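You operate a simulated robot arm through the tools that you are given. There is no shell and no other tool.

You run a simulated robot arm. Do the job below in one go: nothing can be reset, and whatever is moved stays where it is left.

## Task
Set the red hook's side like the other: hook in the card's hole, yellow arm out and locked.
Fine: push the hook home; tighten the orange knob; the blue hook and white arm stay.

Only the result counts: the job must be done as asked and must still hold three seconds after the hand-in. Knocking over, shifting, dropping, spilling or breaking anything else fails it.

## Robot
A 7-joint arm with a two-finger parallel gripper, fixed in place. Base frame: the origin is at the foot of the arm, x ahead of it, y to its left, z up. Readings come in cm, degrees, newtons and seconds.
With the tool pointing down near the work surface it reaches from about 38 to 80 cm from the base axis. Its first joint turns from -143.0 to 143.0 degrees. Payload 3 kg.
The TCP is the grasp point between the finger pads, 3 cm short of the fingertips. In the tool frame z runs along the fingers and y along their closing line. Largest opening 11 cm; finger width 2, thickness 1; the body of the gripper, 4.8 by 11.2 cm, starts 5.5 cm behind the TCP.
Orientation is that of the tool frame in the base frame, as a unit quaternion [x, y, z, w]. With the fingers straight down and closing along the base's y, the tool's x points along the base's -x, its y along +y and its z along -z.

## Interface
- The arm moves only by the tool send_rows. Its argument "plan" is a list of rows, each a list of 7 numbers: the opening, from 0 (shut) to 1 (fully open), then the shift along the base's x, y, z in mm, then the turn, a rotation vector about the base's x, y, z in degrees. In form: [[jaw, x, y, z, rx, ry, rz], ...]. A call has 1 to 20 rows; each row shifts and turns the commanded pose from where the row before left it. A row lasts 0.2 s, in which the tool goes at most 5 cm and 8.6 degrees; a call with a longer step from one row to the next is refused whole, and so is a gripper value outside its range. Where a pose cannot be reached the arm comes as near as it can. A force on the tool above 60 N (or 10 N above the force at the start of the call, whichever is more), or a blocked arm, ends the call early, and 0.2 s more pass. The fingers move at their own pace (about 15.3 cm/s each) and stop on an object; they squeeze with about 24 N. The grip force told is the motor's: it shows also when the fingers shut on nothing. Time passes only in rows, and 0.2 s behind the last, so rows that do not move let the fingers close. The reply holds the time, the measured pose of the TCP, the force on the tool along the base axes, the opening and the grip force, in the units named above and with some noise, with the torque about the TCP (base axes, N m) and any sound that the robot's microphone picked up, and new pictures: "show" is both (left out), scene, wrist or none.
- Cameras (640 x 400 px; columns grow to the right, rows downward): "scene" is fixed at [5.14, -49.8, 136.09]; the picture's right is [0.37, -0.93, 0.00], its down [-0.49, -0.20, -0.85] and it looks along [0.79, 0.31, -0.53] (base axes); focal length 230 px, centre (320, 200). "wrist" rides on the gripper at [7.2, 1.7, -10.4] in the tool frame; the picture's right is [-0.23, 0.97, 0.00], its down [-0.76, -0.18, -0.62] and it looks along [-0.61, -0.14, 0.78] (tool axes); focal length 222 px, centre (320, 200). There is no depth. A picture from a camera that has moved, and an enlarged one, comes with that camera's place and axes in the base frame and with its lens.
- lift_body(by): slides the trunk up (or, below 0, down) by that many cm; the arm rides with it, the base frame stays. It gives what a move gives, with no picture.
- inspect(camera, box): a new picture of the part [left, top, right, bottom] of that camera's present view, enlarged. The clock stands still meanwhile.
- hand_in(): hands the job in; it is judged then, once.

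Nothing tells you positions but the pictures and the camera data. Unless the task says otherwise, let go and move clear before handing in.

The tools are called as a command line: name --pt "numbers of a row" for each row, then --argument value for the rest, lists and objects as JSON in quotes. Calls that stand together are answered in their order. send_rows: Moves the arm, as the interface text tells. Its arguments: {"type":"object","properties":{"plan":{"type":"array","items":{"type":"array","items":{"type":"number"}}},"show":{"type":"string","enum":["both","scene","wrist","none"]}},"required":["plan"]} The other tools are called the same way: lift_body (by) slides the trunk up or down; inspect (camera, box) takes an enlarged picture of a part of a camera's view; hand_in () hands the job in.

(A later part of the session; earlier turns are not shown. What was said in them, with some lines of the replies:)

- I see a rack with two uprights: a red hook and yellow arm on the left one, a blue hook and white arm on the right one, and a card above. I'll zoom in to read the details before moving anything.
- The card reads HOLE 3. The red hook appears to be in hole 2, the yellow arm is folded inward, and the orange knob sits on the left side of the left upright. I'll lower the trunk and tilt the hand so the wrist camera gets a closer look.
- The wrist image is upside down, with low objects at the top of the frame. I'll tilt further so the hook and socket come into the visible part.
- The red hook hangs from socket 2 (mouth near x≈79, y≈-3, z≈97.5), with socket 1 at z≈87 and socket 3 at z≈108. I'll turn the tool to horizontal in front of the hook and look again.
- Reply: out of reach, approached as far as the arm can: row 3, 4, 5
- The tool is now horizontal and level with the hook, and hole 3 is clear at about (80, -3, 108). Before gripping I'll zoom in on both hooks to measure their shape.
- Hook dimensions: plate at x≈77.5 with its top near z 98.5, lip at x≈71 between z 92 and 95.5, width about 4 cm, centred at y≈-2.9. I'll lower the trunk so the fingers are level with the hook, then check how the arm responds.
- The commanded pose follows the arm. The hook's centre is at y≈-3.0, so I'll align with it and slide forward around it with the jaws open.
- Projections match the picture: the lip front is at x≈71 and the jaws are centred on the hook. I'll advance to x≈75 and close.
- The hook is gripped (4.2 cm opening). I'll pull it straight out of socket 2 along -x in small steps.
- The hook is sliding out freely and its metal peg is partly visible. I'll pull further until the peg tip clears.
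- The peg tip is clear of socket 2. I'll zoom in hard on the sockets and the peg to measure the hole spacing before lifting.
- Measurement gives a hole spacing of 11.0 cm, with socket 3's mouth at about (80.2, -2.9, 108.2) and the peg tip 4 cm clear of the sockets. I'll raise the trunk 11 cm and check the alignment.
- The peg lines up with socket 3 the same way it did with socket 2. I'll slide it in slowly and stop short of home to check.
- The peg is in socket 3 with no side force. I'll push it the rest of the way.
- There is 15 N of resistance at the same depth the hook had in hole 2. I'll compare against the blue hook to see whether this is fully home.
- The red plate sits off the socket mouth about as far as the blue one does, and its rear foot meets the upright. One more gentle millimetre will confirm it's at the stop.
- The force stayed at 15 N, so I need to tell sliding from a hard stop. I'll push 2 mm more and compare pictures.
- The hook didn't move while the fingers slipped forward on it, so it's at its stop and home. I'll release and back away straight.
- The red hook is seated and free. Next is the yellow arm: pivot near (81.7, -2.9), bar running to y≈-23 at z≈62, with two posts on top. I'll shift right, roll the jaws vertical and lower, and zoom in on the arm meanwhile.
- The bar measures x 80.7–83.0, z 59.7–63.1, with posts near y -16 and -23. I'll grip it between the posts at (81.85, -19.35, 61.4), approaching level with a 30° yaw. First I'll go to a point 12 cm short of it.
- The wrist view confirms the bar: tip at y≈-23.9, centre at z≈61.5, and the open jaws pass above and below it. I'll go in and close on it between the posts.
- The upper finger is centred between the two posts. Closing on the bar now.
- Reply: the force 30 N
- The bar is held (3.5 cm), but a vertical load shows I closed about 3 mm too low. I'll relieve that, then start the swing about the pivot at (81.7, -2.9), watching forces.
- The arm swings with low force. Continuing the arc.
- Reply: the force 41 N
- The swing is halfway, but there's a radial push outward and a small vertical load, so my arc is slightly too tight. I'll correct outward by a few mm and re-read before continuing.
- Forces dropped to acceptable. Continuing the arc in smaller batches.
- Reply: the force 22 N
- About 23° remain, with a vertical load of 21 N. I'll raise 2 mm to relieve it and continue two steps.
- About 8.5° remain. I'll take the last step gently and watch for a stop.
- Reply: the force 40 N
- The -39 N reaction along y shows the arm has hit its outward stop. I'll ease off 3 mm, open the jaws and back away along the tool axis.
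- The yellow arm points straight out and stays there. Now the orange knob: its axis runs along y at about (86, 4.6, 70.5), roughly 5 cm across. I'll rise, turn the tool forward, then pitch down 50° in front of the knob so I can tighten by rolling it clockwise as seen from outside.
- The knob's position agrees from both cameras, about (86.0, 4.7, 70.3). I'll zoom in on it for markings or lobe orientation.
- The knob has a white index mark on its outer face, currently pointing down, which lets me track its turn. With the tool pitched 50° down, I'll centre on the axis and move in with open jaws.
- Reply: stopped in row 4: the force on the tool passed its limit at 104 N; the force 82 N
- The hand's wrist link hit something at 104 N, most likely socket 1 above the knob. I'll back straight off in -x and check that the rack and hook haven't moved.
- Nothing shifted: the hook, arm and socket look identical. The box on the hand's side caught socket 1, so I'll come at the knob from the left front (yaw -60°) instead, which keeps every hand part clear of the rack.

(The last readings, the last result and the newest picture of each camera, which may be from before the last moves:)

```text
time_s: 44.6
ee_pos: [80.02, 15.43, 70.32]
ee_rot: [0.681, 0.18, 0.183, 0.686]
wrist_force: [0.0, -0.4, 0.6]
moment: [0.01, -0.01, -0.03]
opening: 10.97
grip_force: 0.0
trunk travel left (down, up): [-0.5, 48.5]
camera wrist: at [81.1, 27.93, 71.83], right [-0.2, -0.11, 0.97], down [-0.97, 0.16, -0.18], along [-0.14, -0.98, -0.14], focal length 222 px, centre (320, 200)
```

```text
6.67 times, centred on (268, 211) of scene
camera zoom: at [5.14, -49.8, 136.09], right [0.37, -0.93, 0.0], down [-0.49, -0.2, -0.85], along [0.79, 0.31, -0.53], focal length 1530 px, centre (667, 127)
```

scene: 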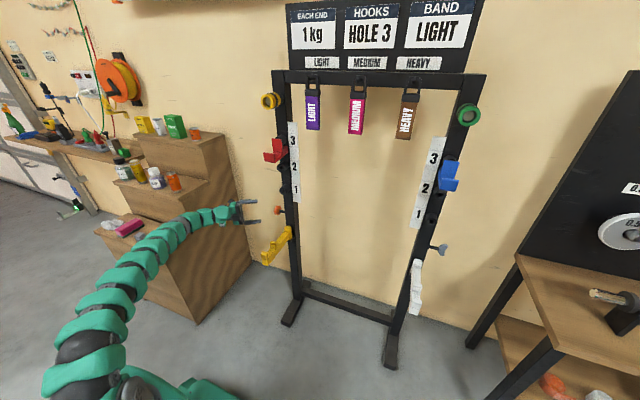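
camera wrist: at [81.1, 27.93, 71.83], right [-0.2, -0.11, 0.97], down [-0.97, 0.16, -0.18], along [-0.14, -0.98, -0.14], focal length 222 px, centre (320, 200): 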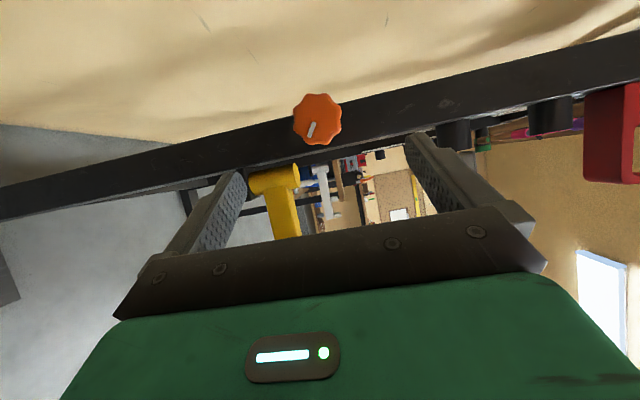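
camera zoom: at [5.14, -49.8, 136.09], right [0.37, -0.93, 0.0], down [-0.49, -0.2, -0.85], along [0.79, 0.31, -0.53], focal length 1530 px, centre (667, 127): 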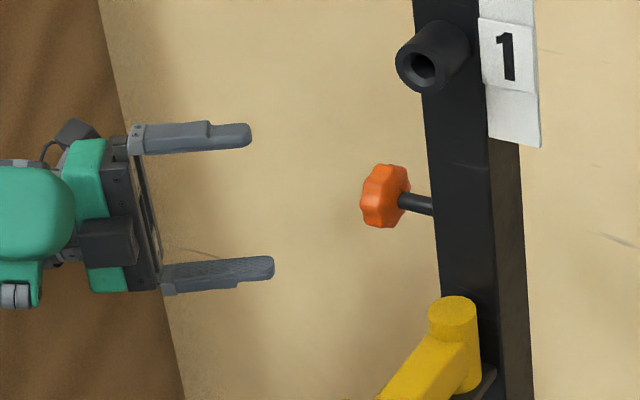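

The arm reaches easily from this side. The knob's centre is at about (85.8, 4.6, 70.1) and its mark points towards -x. I'll try going fully coaxial, with the tool pointing along -y, so tightening is a pure wrist twist.

send_rows --pt "1 15 3 0 0 0 -7.5" --pt "1 15 3 0 0 0 -7.5" --pt "1 15 3 0 0 0 -7.5" --pt "1 13 4 -1 0 0 -7.5" --pt "1 0 0 0 0 0 0"

inspect --camera "wrist" --box '[160, 0, 480, 220]'

inspect --camera "scene" --box '[220, 181, 316, 241]'

```text
time_s: 45.8
ee_pos: [72.33, 13.58, 77.42]
ee_rot: [0.704, 0.046, 0.047, 0.707]
wrist_force: [-0.2, 0.3, 0.8]
moment: [-0.02, -0.01, -0.03]
opening: 11.0
grip_force: 0.0
out of reach, approached as far as the arm can: row 1, 2, 3, 4
trunk travel left (down, up): [-0.5, 48.5]
camera wrist: at [78.03, 24.67, 78.98], right [-0.23, -0.03, 0.97], down [-0.84, 0.51, -0.18], along [-0.5, -0.86, -0.14], focal length 222 px, centre (320, 200)
```

scene: 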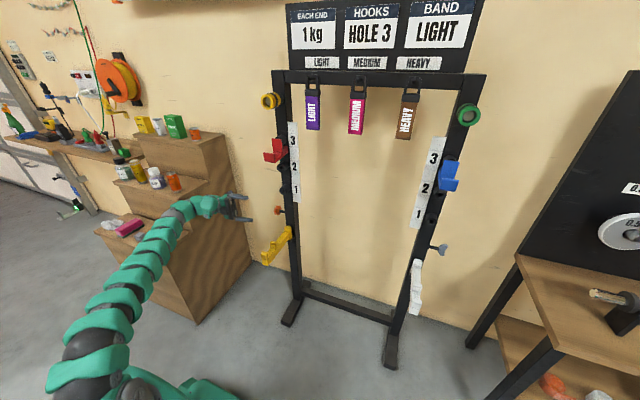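
wrist: 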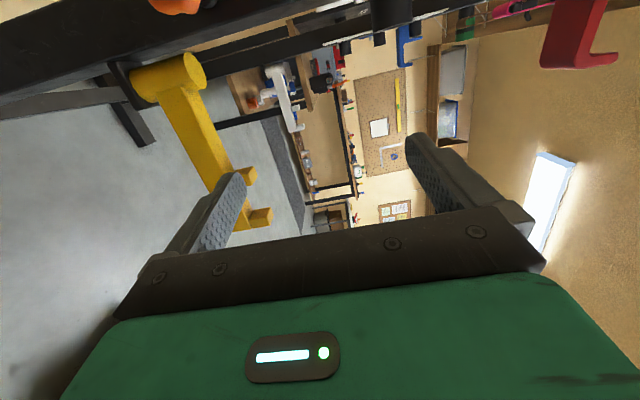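

```text
1.82 times, centred on (320, 110) of wrist
camera zoom: at [78.03, 24.67, 78.98], right [-0.23, -0.03, 0.97], down [-0.84, 0.51, -0.18], along [-0.5, -0.86, -0.14], focal length 404 px, centre (320, 364)
```

zoom: 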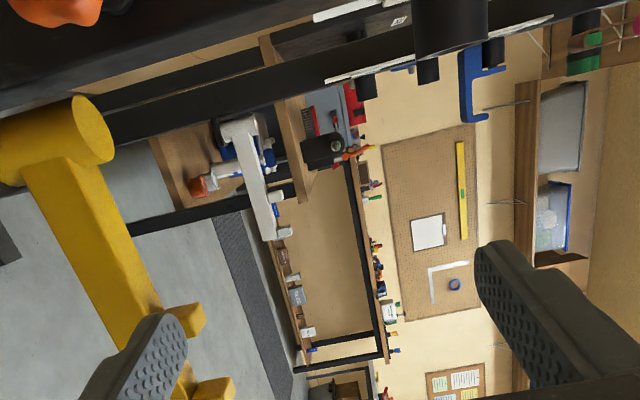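

```text
6.67 times, centred on (268, 211) of scene
camera zoom: at [5.14, -49.8, 136.09], right [0.37, -0.93, 0.0], down [-0.49, -0.2, -0.85], along [0.79, 0.31, -0.53], focal length 1530 px, centre (667, 127)
```

zoom: 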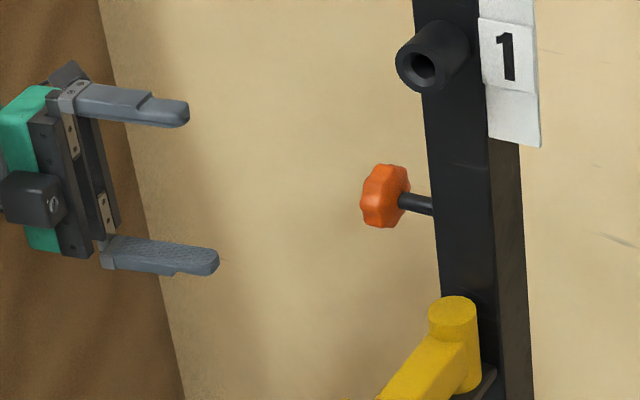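

The full coaxial pose is out of reach, so I'll use yaw -45° with the tool pitched 40° down about the knob axis, which leaves margin for an 80° tightening stroke.

send_rows --pt "1 7 0 -2 0 0 7.5" --pt "1 7 0 -2 0 0 7.5" --pt "1 7 0 -2 0 0 7.5" --pt "1 7 0 -2 0 0 7.5" --pt "1 7 0 -2 0 0 7.5" --pt "1 7 0 -2 0 8 0" --pt "1 7 0 -2 0 8 0" --pt "1 7 0 -2 0 8 0" --pt "1 7 0 -2 0 8 0" --pt "1 7 -4 0 0 8 0" --pt "1 0 0 0 0 0 0"

inspect --camera "wrist" --box '[160, 0, 480, 220]'

inspect --camera "scene" --box '[220, 181, 316, 241]'

```text
time_s: 48.2
ee_pos: [79.47, 13.11, 75.55]
ee_rot: [0.705, 0.479, 0.035, 0.522]
wrist_force: [0.3, 0.1, -0.1]
moment: [0.01, 0.02, 0.0]
opening: 10.98
grip_force: 0.3
trunk travel left (down, up): [-0.5, 48.5]
camera wrist: at [78.63, 25.49, 78.24], right [0.5, -0.16, 0.85], down [-0.87, -0.1, 0.49], along [0.01, -0.98, -0.19], focal length 222 px, centre (320, 200)
```

scene: 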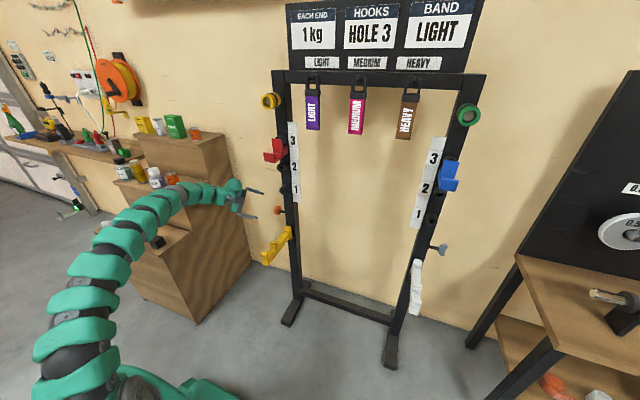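
wrist: 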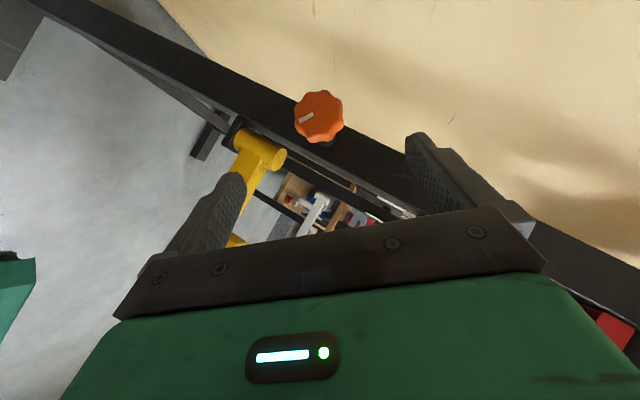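

```text
1.82 times, centred on (320, 110) of wrist
camera zoom: at [78.63, 25.49, 78.24], right [0.5, -0.16, 0.85], down [-0.87, -0.1, 0.49], along [0.01, -0.98, -0.19], focal length 404 px, centre (320, 364)
```

zoom: 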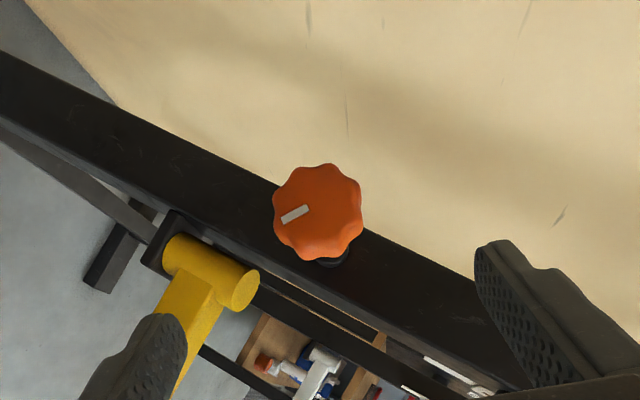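

```text
6.67 times, centred on (268, 211) of scene
camera zoom: at [5.14, -49.8, 136.09], right [0.37, -0.93, 0.0], down [-0.49, -0.2, -0.85], along [0.79, 0.31, -0.53], focal length 1530 px, centre (667, 127)
```

zoom: 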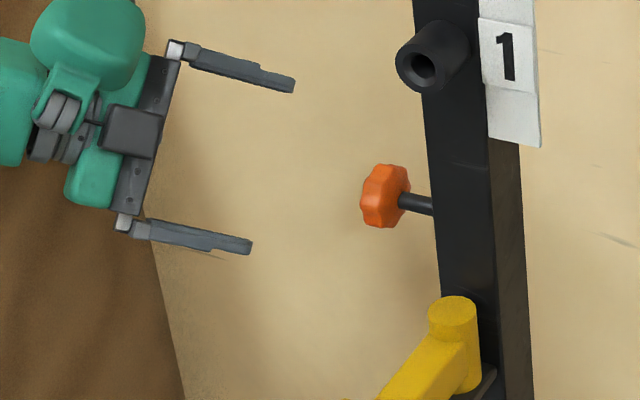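

The knob is centred at about (85.7, 4.7, 70.2). Its mark points at -x, slightly down. I'll move in along the tool axis with the jaws open.

send_rows --pt "1 20 -28 -17.5 0 0 0" --pt "1 20 -28 -18 0 0 0" --pt "1 12 -16 -10 0 0 0" --pt "1 10 -12 -8 0 0 0" --pt "1 0 0 0 0 0 0"

inspect --camera "wrist" --box '[160, 0, 480, 220]'

inspect --camera "scene" --box '[250, 191, 314, 231]'

```text
time_s: 49.4
ee_pos: [85.48, 4.84, 70.01]
ee_rot: [0.705, 0.479, 0.035, 0.522]
wrist_force: [0.0, -0.1, 0.1]
moment: [-0.03, -0.01, 0.02]
opening: 10.97
grip_force: 0.0
trunk travel left (down, up): [-0.5, 48.5]
camera wrist: at [84.75, 17.12, 72.76], right [0.5, -0.16, 0.85], down [-0.87, -0.1, 0.49], along [0.01, -0.98, -0.19], focal length 222 px, centre (320, 200)
```

scene: 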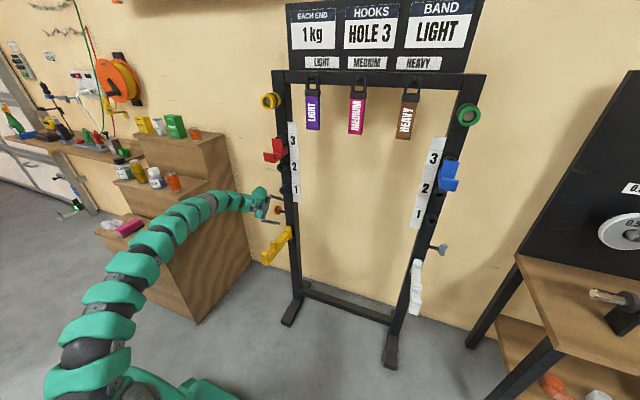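
wrist: 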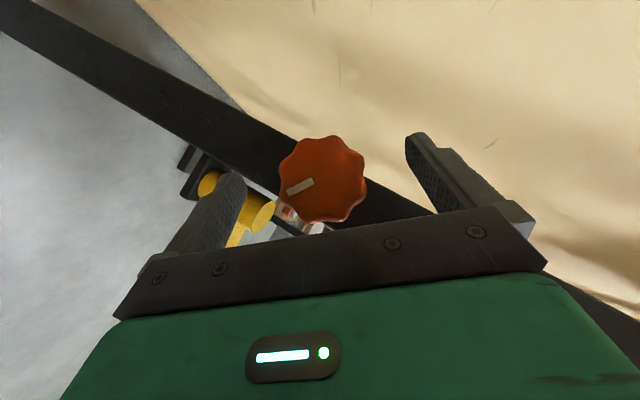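

```text
1.82 times, centred on (320, 110) of wrist
camera zoom: at [84.75, 17.12, 72.76], right [0.5, -0.16, 0.85], down [-0.87, -0.1, 0.49], along [0.01, -0.98, -0.19], focal length 404 px, centre (320, 364)
```

zoom: 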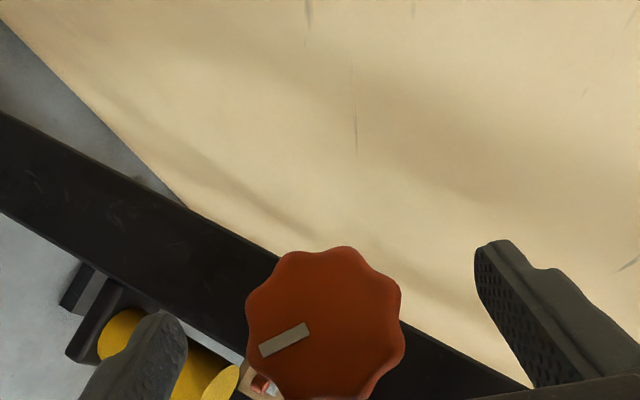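

```text
10.00 times, centred on (282, 211) of scene
camera zoom: at [5.14, -49.8, 136.09], right [0.37, -0.93, 0.0], down [-0.49, -0.2, -0.85], along [0.79, 0.31, -0.53], focal length 2295 px, centre (700, 90)
```

zoom: 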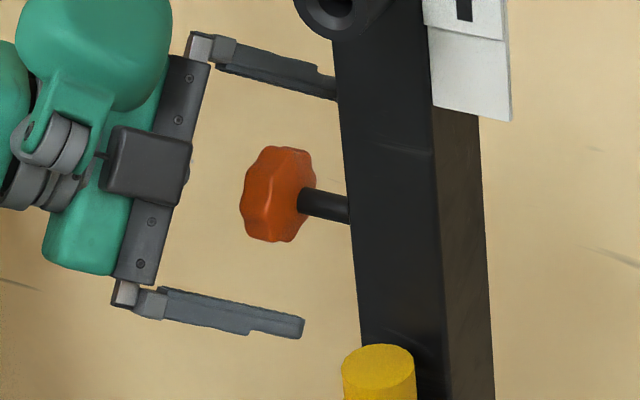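

The knob centre is about 3 mm off the jaw midline. I'll correct that and close on it.

send_rows --pt "1 2.2 0 2.2 0 0 0" --pt "0.6 0 0 0 0 0 0" --pt "0.45 0 0 0 0 0 0" --pt "0 0 0 0 0 0 0" --pt "0 0 0 0 0 0 0" --pt "0 0 0 0 0 0 0"

inspect --camera "scene" --box '[250, 191, 314, 231]'

```text
time_s: 50.8
ee_pos: [85.81, 4.89, 70.23]
ee_rot: [0.706, 0.479, 0.033, 0.521]
wrist_force: [-19.6, 4.5, -13.7]
moment: [0.03, 0.08, -0.59]
opening: 4.8
grip_force: 44.8
trunk travel left (down, up): [-0.5, 48.5]
camera wrist: at [84.96, 17.16, 72.92], right [0.5, -0.16, 0.85], down [-0.87, -0.1, 0.49], along [0.01, -0.98, -0.19], focal length 222 px, centre (320, 200)
```

scene: 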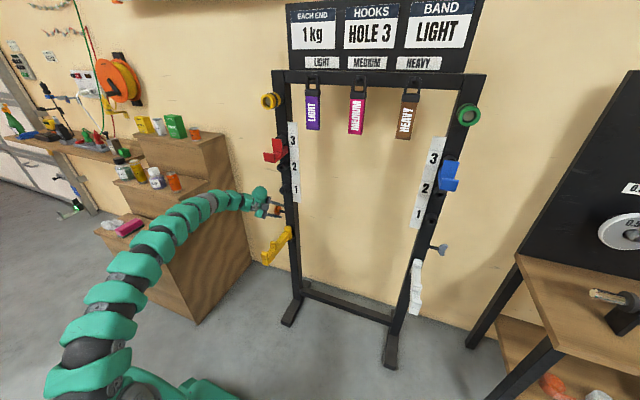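
wrist: 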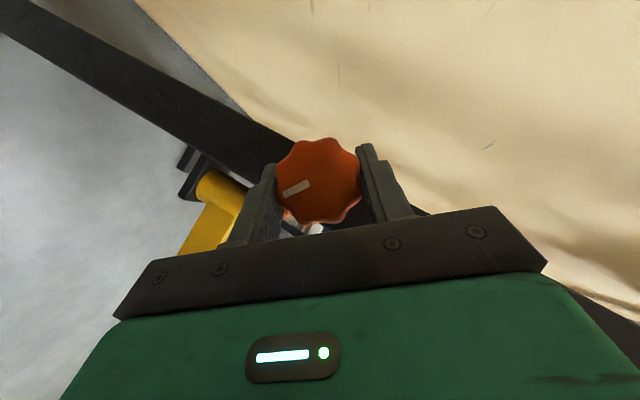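

```text
10.00 times, centred on (282, 211) of scene
camera zoom: at [5.14, -49.8, 136.09], right [0.37, -0.93, 0.0], down [-0.49, -0.2, -0.85], along [0.79, 0.31, -0.53], focal length 2295 px, centre (700, 90)
```

zoom: 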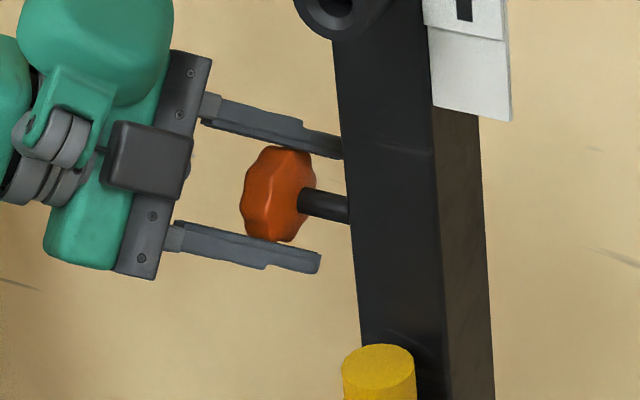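

The knob is gripped (4.8 cm). I'll relieve the slight offset, then start turning about -y, which is clockwise seen from outside, and watch the torque.

send_rows --pt "0 -1.5 0 -1.3 0 0 0" --pt "0 0 0 0 0 -8 0" --pt "0 0 0 0 0 -8 0" --pt "0 0 0 0 0 0 0" --show "wrist"

inspect --camera "scene" --box '[250, 191, 314, 231]'

```text
time_s: 51.8
ee_pos: [85.73, 4.99, 70.19]
ee_rot: [0.694, 0.4, 0.132, 0.583]
wrist_force: [-25.8, 6.3, -20.0]
moment: [0.66, 0.07, -0.16]
opening: 4.74
grip_force: 45.2
trunk travel left (down, up): [-0.5, 48.5]
camera wrist: at [84.17, 17.17, 72.57], right [0.25, -0.16, 0.96], down [-0.97, -0.1, 0.23], along [0.06, -0.98, -0.18], focal length 222 px, centre (320, 200)
```

wrist: 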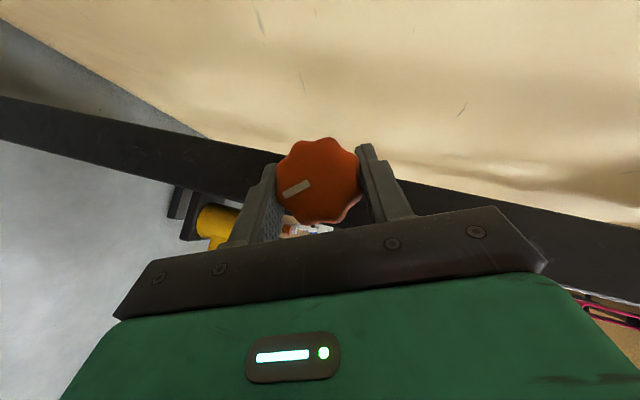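

```text
10.00 times, centred on (282, 211) of scene
camera zoom: at [5.14, -49.8, 136.09], right [0.37, -0.93, 0.0], down [-0.49, -0.2, -0.85], along [0.79, 0.31, -0.53], focal length 2295 px, centre (700, 90)
```

zoom: 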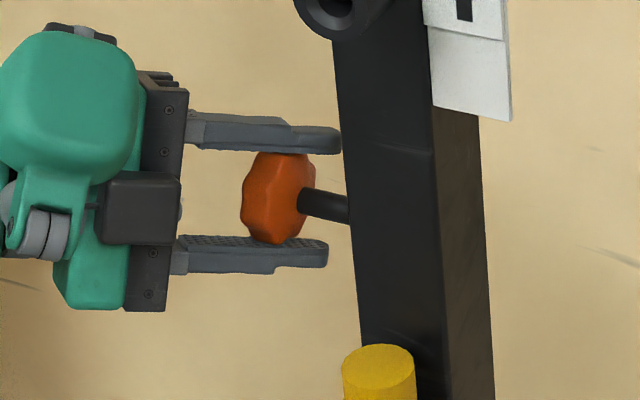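

The knob turns with the gripper at almost no torque, so the thread is loose. I'll relieve the sideways load and keep turning.

send_rows --pt "0 -2.5 0 -2 0 0 0" --pt "0 0 0 0 0 -8 0" --pt "0 0 0 0 0 -8 0" --pt "0 0 0 0 0 -8 0" --pt "0 0 0 0 0 0 0" --show "wrist"

```text
time_s: 53.0
ee_pos: [85.56, 4.94, 70.05]
ee_rot: [0.651, 0.272, 0.274, 0.654]
wrist_force: [35.2, 4.8, -5.3]
moment: [0.78, -0.04, 0.19]
opening: 4.78
grip_force: 45.1
trunk travel left (down, up): [-0.5, 48.5]
camera wrist: at [83.16, 17.18, 71.62], right [-0.17, -0.16, 0.97], down [-0.98, -0.11, -0.18], along [0.13, -0.98, -0.14], focal length 222 px, centre (320, 200)
```

wrist: 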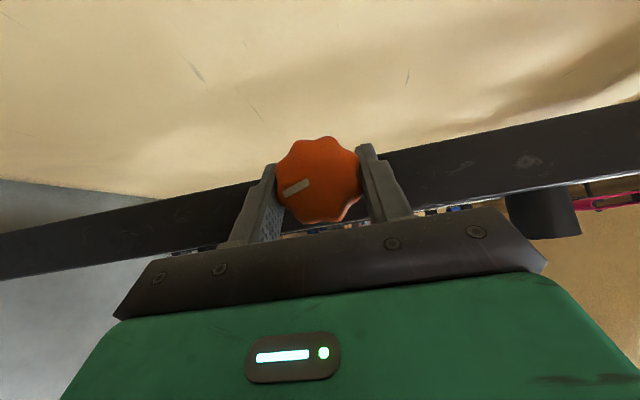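

Another 24° turned with no resisting torque yet. I'll ease the x load and continue into the pitch-up range.

send_rows --pt "0 2.5 0 -0.5 0 0 0" --pt "0 0 0 0 0 -8 0" --pt "0 0 0 0 0 -8 0" --pt "0 0 0 0 0 0 0" --show "wrist"

inspect --camera "scene" --box '[220, 181, 316, 241]'

```text
time_s: 54.0
ee_pos: [85.71, 4.8, 69.88]
ee_rot: [0.608, 0.177, 0.362, 0.684]
wrist_force: [-28.6, 12.2, -21.8]
moment: [1.1, 0.09, 0.23]
opening: 4.74
grip_force: 45.0
trunk travel left (down, up): [-0.5, 48.5]
camera wrist: at [82.92, 17.14, 70.85], right [-0.43, -0.16, 0.89], down [-0.89, -0.1, -0.44], along [0.16, -0.98, -0.1], focal length 222 px, centre (320, 200)
```

wrist: 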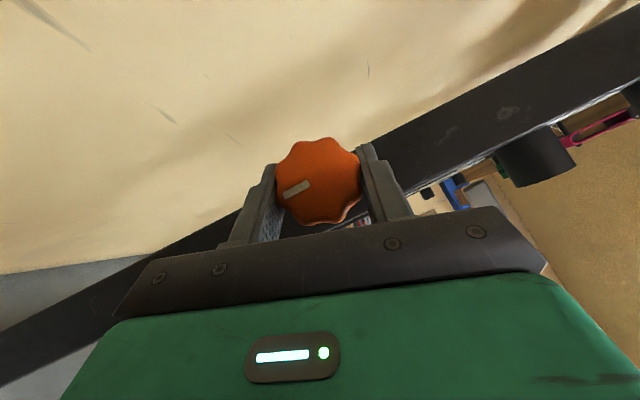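

```text
6.67 times, centred on (268, 211) of scene
camera zoom: at [5.14, -49.8, 136.09], right [0.37, -0.93, 0.0], down [-0.49, -0.2, -0.85], along [0.79, 0.31, -0.53], focal length 1530 px, centre (667, 127)
```

zoom: 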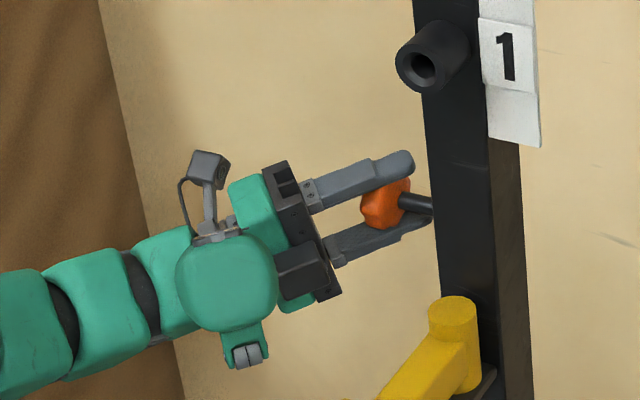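

56° turned so far, still freely, and the hand stays clear of the yellow arm. Continuing the stroke.

send_rows --pt "0 -1.3 0 -1.2 0 0 0" --pt "0 0 0 0 0 -8 0" --pt "0 0 0 0 0 -8 0" --pt "0 0 0 0 0 0 0" --show "none"

send_rows --pt "0 0 0 0 0 -8 0" --pt "0 0 0 0 0 -8 0" --pt "0 0 0 0 0 0 0" --show "wrist"

inspect --camera "scene" --box '[220, 181, 316, 241]'

```text
time_s: 55.0
ee_pos: [85.78, 4.71, 69.86]
ee_rot: [0.551, 0.08, 0.442, 0.704]
wrist_force: [7.4, 2.9, -14.7]
moment: [-0.16, 0.96, 0.71]
opening: 4.96
grip_force: 45.0
trunk travel left (down, up): [-0.5, 48.5]
```

```text
time_s: 55.8
ee_pos: [85.82, 4.72, 69.82]
ee_rot: [0.484, -0.018, 0.514, 0.708]
wrist_force: [18.4, -3.8, -15.1]
moment: [-0.35, -0.01, 0.75]
opening: 4.83
grip_force: 44.8
trunk travel left (down, up): [-0.5, 48.5]
camera wrist: at [82.9, 17.06, 69.15], right [-0.83, -0.16, 0.53], down [-0.52, -0.1, -0.85], along [0.19, -0.98, 0.0], focal length 222 px, centre (320, 200)
```

wrist: 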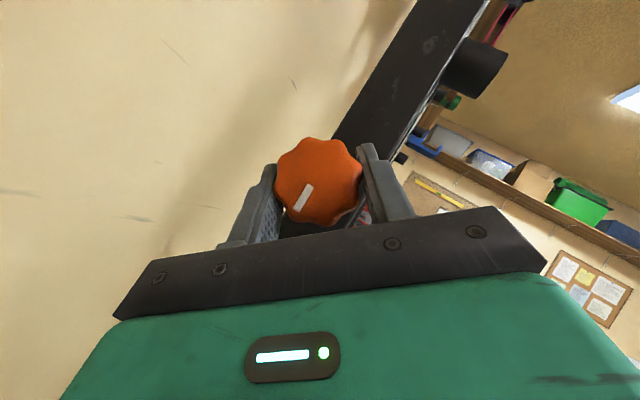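

```text
6.67 times, centred on (268, 211) of scene
camera zoom: at [5.14, -49.8, 136.09], right [0.37, -0.93, 0.0], down [-0.49, -0.2, -0.85], along [0.79, 0.31, -0.53], focal length 1530 px, centre (667, 127)
```

zoom: 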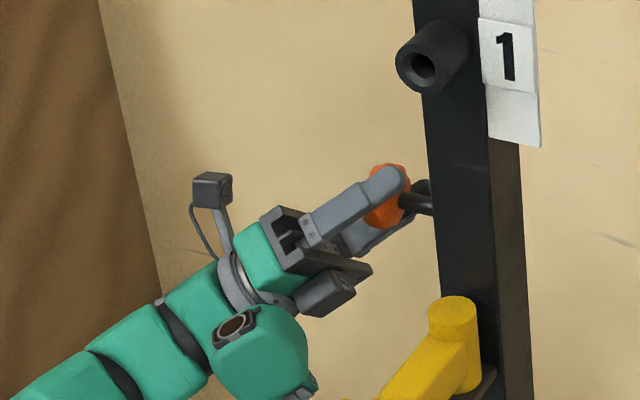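

The mark now points straight down and rotated within the grip over the last 32°: the knob met resistance (about 1 N·m) after about 57° and the pads slipped. I'll turn slightly more in this fresh grip to test whether it's really at its stop.

send_rows --pt "0 1.5 0 -1 0 0 0" --pt "0 0 0 0 0 -6 0" --pt "0 0 0 0 0 0 0" --show "wrist"

inspect --camera "wrist" --box '[240, 110, 400, 230]'

```text
time_s: 56.6
ee_pos: [85.71, 4.84, 69.79]
ee_rot: [0.484, -0.019, 0.514, 0.708]
wrist_force: [8.9, 0.0, -18.4]
moment: [0.92, 0.03, -0.3]
opening: 4.83
grip_force: 45.2
out of reach, approached as far as the arm can: row 2
trunk travel left (down, up): [-0.5, 48.5]
camera wrist: at [82.89, 17.06, 69.15], right [-0.83, -0.16, 0.53], down [-0.52, -0.1, -0.85], along [0.19, -0.98, 0.0], focal length 222 px, centre (320, 200)
```

wrist: 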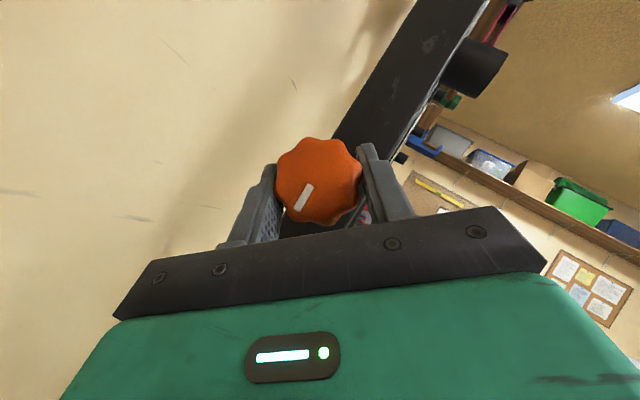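

```text
3.33 times, centred on (320, 170) of wrist
camera zoom: at [82.89, 17.06, 69.15], right [-0.83, -0.16, 0.53], down [-0.52, -0.1, -0.85], along [0.19, -0.98, 0.0], focal length 740 px, centre (320, 300)
```

zoom: 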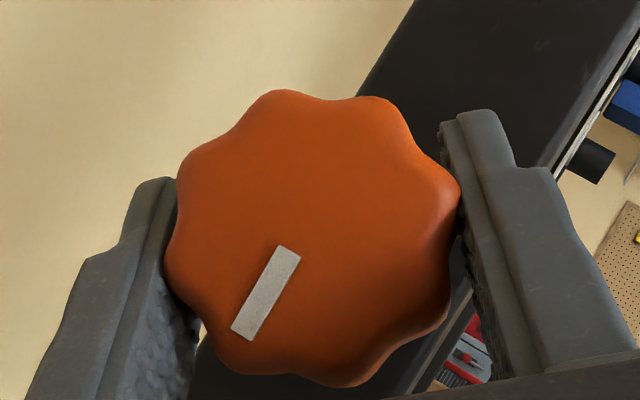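

The arm is at its limit here and the knob hasn't moved. I'll open, swing the hand back 80° around the knob, and take a new grip to verify it's tight.

send_rows --pt "1 0 0 0 0 0 0" --pt "1 0 0 0 0 0 0" --pt "1 0 0 0 0 8 0" --pt "1 0 0 0 0 8 0" --pt "1 0 0 0 0 8 0" --pt "1 0 0 0 0 8 0" --pt "1 0 0 0 0 8 0" --pt "1 0 0 0 0 8 0" --pt "1 0 0 0 0 8 0" --pt "1 0 0 0 0 8 0" --pt "1 0 0 0 0 8 0" --pt "1 0 0 0 0 0 0" --show "wrist"

inspect --camera "wrist" --box '[240, 110, 400, 230]'

inspect --camera "scene" --box '[220, 181, 316, 241]'

```text
time_s: 59.2
ee_pos: [85.6, 4.7, 69.84]
ee_rot: [0.695, 0.401, 0.132, 0.582]
wrist_force: [0.2, -0.4, -0.5]
moment: [0.01, -0.01, 0.01]
opening: 11.0
grip_force: 0.0
trunk travel left (down, up): [-0.5, 48.5]
camera wrist: at [84.16, 17.05, 72.25], right [0.25, -0.16, 0.96], down [-0.97, -0.1, 0.23], along [0.06, -0.98, -0.18], focal length 222 px, centre (320, 200)
```

wrist: 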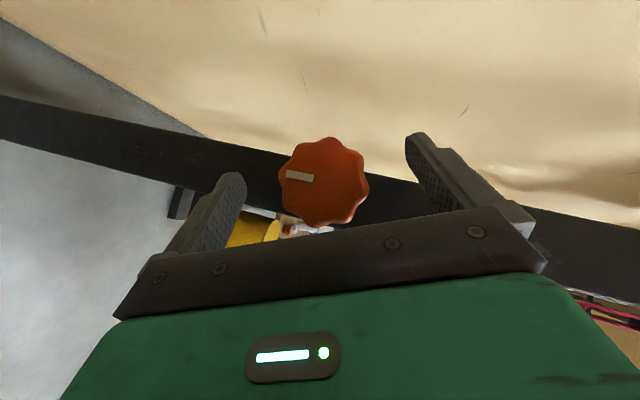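

```text
3.33 times, centred on (320, 170) of wrist
camera zoom: at [84.16, 17.05, 72.25], right [0.25, -0.16, 0.96], down [-0.97, -0.1, 0.23], along [0.06, -0.98, -0.18], focal length 740 px, centre (320, 300)
```

zoom: 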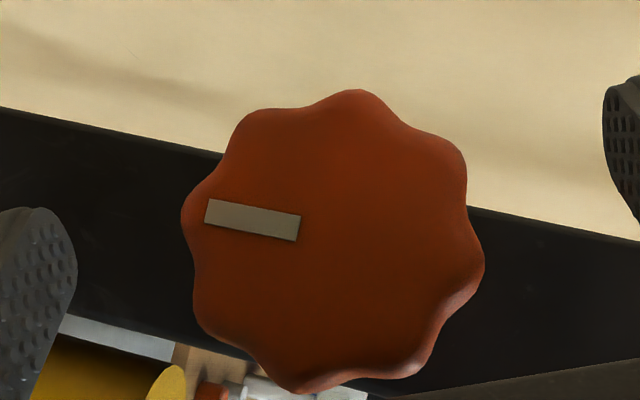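

```text
6.67 times, centred on (268, 211) of scene
camera zoom: at [5.14, -49.8, 136.09], right [0.37, -0.93, 0.0], down [-0.49, -0.2, -0.85], along [0.79, 0.31, -0.53], focal length 1530 px, centre (667, 127)
```

zoom: 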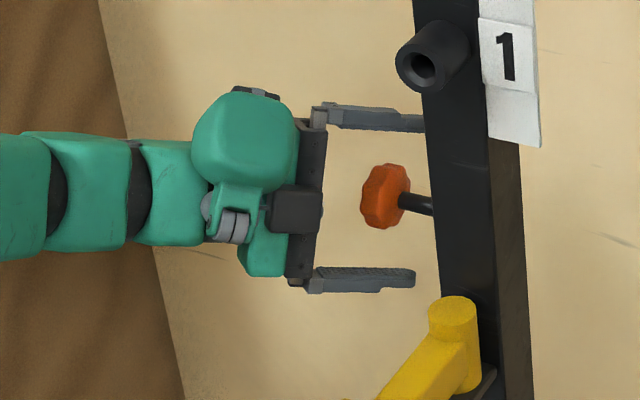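

The mark still points straight down, so it hasn't backed off. I'll regrip at this angle and apply tightening torque again.

send_rows --pt "1 0.5 0 1.2 0 0 0" --pt "0.6 0 0 0 0 0 0" --pt "0.45 0 0 0 0 0 0" --pt "0 0 0 0 0 0 0" --pt "0 0 0 0 0 0 0" --pt "0 0 0 0 0 0 0" --show "none"

send_rows --pt "0 0 0 0 0 -4 0" --pt "0 0 0 0 0 -4 0" --pt "0 0 0 0 0 0 0" --show "wrist"

inspect --camera "wrist" --box '[240, 110, 400, 230]'

```text
time_s: 60.6
ee_pos: [85.8, 4.76, 70.21]
ee_rot: [0.694, 0.4, 0.133, 0.583]
wrist_force: [16.4, 0.8, 12.4]
moment: [0.3, -0.04, 0.16]
opening: 4.81
grip_force: 44.8
trunk travel left (down, up): [-0.5, 48.5]
```

```text
time_s: 61.4
ee_pos: [85.73, 4.73, 69.96]
ee_rot: [0.683, 0.359, 0.182, 0.61]
wrist_force: [16.0, 5.2, 18.1]
moment: [-0.58, 1.37, -0.47]
opening: 4.77
grip_force: 45.3
trunk travel left (down, up): [-0.5, 48.5]
camera wrist: at [83.93, 17.11, 72.24], right [0.11, -0.16, 0.98], down [-0.99, -0.1, 0.09], along [0.09, -0.98, -0.17], focal length 222 px, centre (320, 200)
```

wrist: 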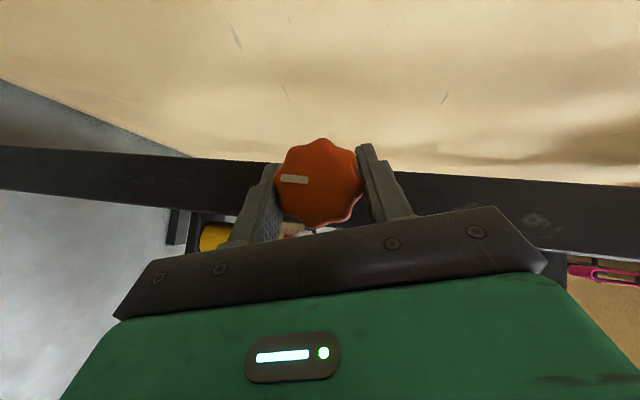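

```text
3.33 times, centred on (320, 170) of wrist
camera zoom: at [83.93, 17.11, 72.24], right [0.11, -0.16, 0.98], down [-0.99, -0.1, 0.09], along [0.09, -0.98, -0.17], focal length 740 px, centre (320, 300)
```

zoom: 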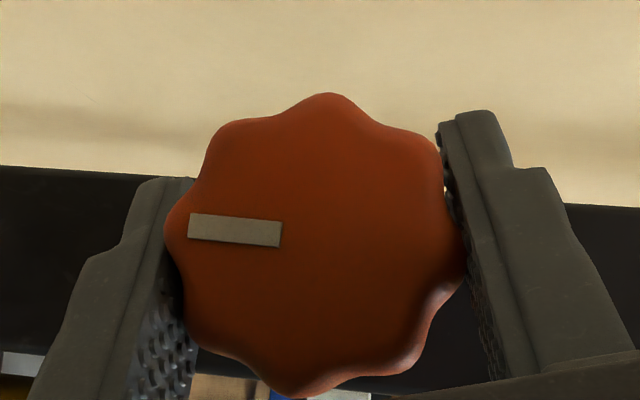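

The reaction torque climbed to 1.4 N·m while the mark barely moved, so the knob is against its stop. One last small turn to snug it.

send_rows --pt "0 0 0 0 0 -3 0" --pt "0 0 0 0 0 0 0" --pt "0 0 0 0 0 0 0" --show "wrist"

inspect --camera "wrist" --box '[240, 110, 400, 230]'

```text
time_s: 62.2
ee_pos: [85.71, 4.9, 70.1]
ee_rot: [0.678, 0.342, 0.199, 0.62]
wrist_force: [21.5, 2.2, 26.1]
moment: [-0.65, 1.41, -0.04]
opening: 4.84
grip_force: 45.1
trunk travel left (down, up): [-0.5, 48.5]
camera wrist: at [83.77, 17.09, 72.15], right [0.06, -0.16, 0.99], down [-0.99, -0.1, 0.04], along [0.1, -0.98, -0.16], focal length 222 px, centre (320, 200)
```

wrist: 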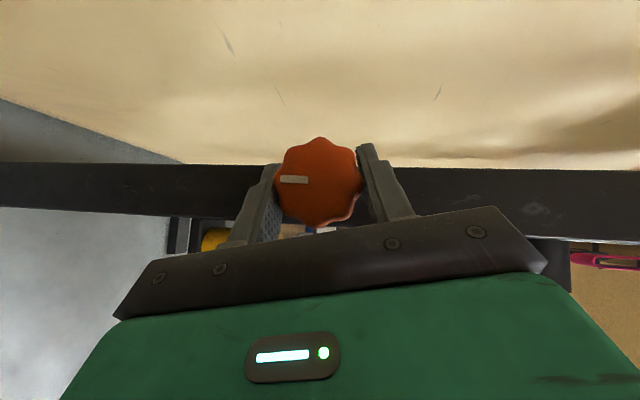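

```text
3.33 times, centred on (320, 170) of wrist
camera zoom: at [83.77, 17.09, 72.15], right [0.06, -0.16, 0.99], down [-0.99, -0.1, 0.04], along [0.1, -0.98, -0.16], focal length 740 px, centre (320, 300)
```

zoom: 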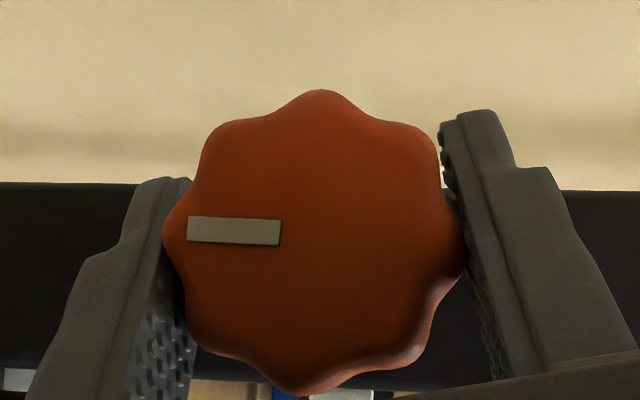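

The torque plateaus with the mark fixed, so the knob is tight. I'll open the jaws and back out along the tool axis.

send_rows --pt "1 0 0 0 0 0 0" --pt "1 0 0 0 0 0 0" --pt "1 0 0 0 0 0 0" --pt "1 -20 20 5 0 0 0" --pt "1 -30 30 8 0 0 0" --pt "1 -30 30 8 0 0 0" --pt "1 -20 20 5 0 0 0"

inspect --camera "scene" --box '[266, 201, 298, 221]'

inspect --camera "scene" --box '[250, 201, 330, 261]'

inspect --camera "scene" --box '[240, 120, 340, 280]'

```text
time_s: 63.8
ee_pos: [75.72, 14.85, 72.51]
ee_rot: [0.678, 0.343, 0.199, 0.619]
wrist_force: [-0.4, 0.0, -0.2]
moment: [-0.02, -0.01, 0.0]
opening: 10.98
grip_force: 0.1
trunk travel left (down, up): [-0.5, 48.5]
camera wrist: at [73.83, 27.16, 74.51], right [0.06, -0.16, 0.99], down [-0.99, -0.1, 0.04], along [0.09, -0.98, -0.16], focal length 222 px, centre (320, 200)
```

scene: 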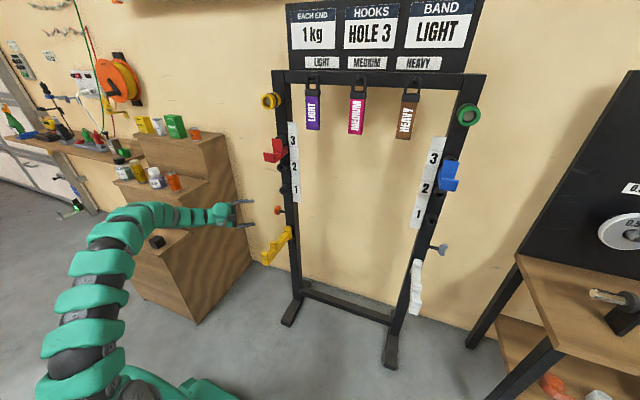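
wrist: 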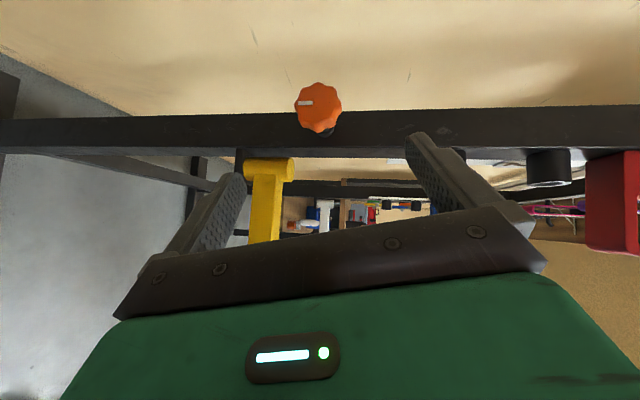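

```text
16.00 times, centred on (282, 211) of scene
camera zoom: at [5.14, -49.8, 136.09], right [0.37, -0.93, 0.0], down [-0.49, -0.2, -0.85], along [0.79, 0.31, -0.53], focal length 3672 px, centre (928, 24)
```

zoom: 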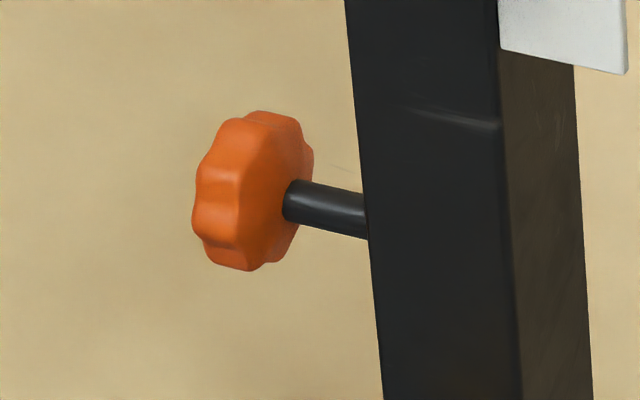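

```text
6.67 times, centred on (290, 231) of scene
camera zoom: at [5.14, -49.8, 136.09], right [0.37, -0.93, 0.0], down [-0.49, -0.2, -0.85], along [0.79, 0.31, -0.53], focal length 1530 px, centre (520, -7)
```

zoom: 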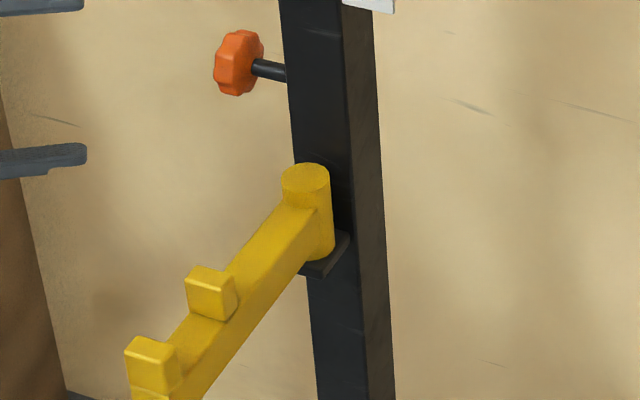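

```text
2.50 times, centred on (290, 200) of scene
camera zoom: at [5.14, -49.8, 136.09], right [0.37, -0.93, 0.0], down [-0.49, -0.2, -0.85], along [0.79, 0.31, -0.53], focal length 574 px, centre (395, 200)
```

zoom: 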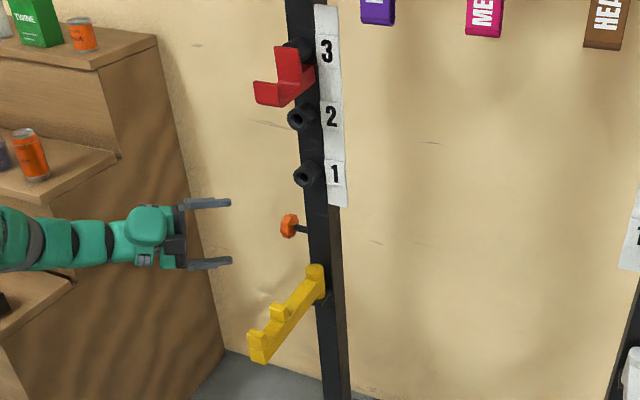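

Everything matches: the hook is home in hole 3, the yellow arm points straight out parallel to the white one, and the knob is at its stop with the mark down. The blue and white side is untouched. I'll move a little further clear and take a last look.

send_rows --pt "1 -30 10 0 0 0 0" --pt "1 -30 0 0 0 0 0" --pt "1 0 0 0 0 0 0" --pt "1 0 0 0 0 0 0" --pt "1 0 0 0 0 0 0" --pt "1 0 0 0 0 0 0"

inspect --camera "scene" --box '[264, 134, 296, 154]'

inspect --camera "scene" --box '[390, 90, 490, 330]'

```text
time_s: 65.2
ee_pos: [69.71, 15.75, 72.69]
ee_rot: [0.679, 0.343, 0.198, 0.618]
wrist_force: [-0.1, 0.8, 0.2]
moment: [-0.03, -0.01, 0.0]
opening: 10.98
grip_force: 0.1
trunk travel left (down, up): [-0.5, 48.5]
camera wrist: at [67.84, 28.12, 74.73], right [0.06, -0.16, 0.99], down [-0.99, -0.1, 0.04], along [0.1, -0.98, -0.17], focal length 222 px, centre (320, 200)
```

scene: 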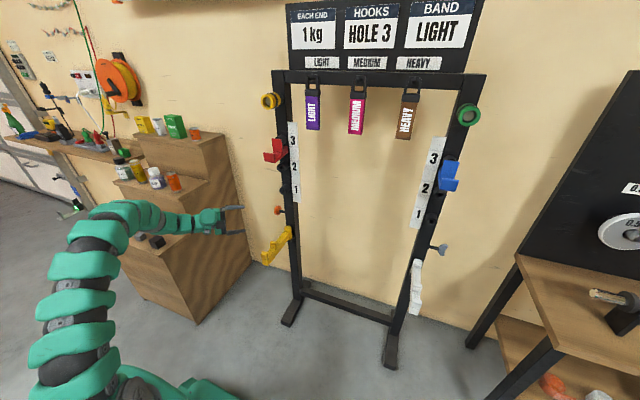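
wrist: 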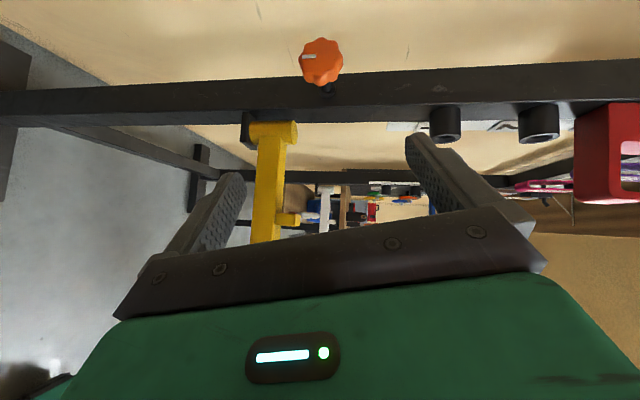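

```text
16.00 times, centred on (280, 144) of scene
camera zoom: at [5.14, -49.8, 136.09], right [0.37, -0.93, 0.0], down [-0.49, -0.2, -0.85], along [0.79, 0.31, -0.53], focal length 3672 px, centre (960, 1096)
```

zoom: 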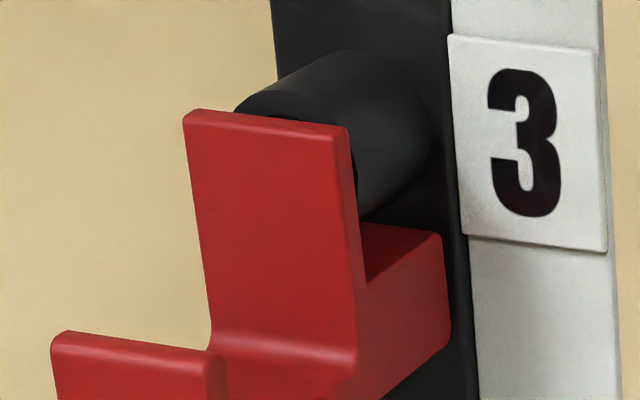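

```text
1.67 times, centred on (440, 210) of scene
camera zoom: at [5.14, -49.8, 136.09], right [0.37, -0.93, 0.0], down [-0.49, -0.2, -0.85], along [0.79, 0.31, -0.53], focal length 382 px, centre (120, 183)
```

zoom: 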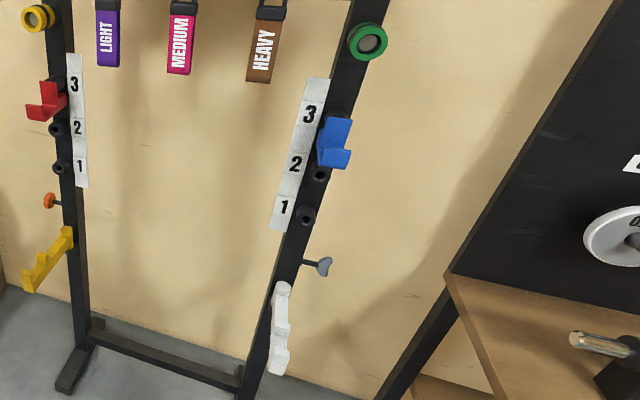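

The red side now mirrors the blue side: hook fully in hole 3, yellow arm out, knob tight. The gripper is empty and clear of the rack, and everything is still, so I'm handing in.

hand_in

```text
The job is handed in.
```

The red hook's side now matches the other side, and the job is handed in.

- **Hook:** I moved it from hole 2 to hole 3, as the card says, and pushed it in until it stopped moving.
- **Yellow arm:** It is swung out to its stop and points straight out, parallel to the white arm.
- **Orange knob:** I turned it clockwise about 57° until it stopped. It then held against about 1.4 N·m without moving. I did not push on the yellow arm to test the lock.
- **Blue hook and white arm:** I did not touch either, and they look unchanged in the final pictures.

On the first approach to the knob, the hand bumped the rack, most likely at socket 1, with about 104 N. I backed off straight away. Close-up pictures afterwards showed that the hook, arm, knob and socket had not moved.
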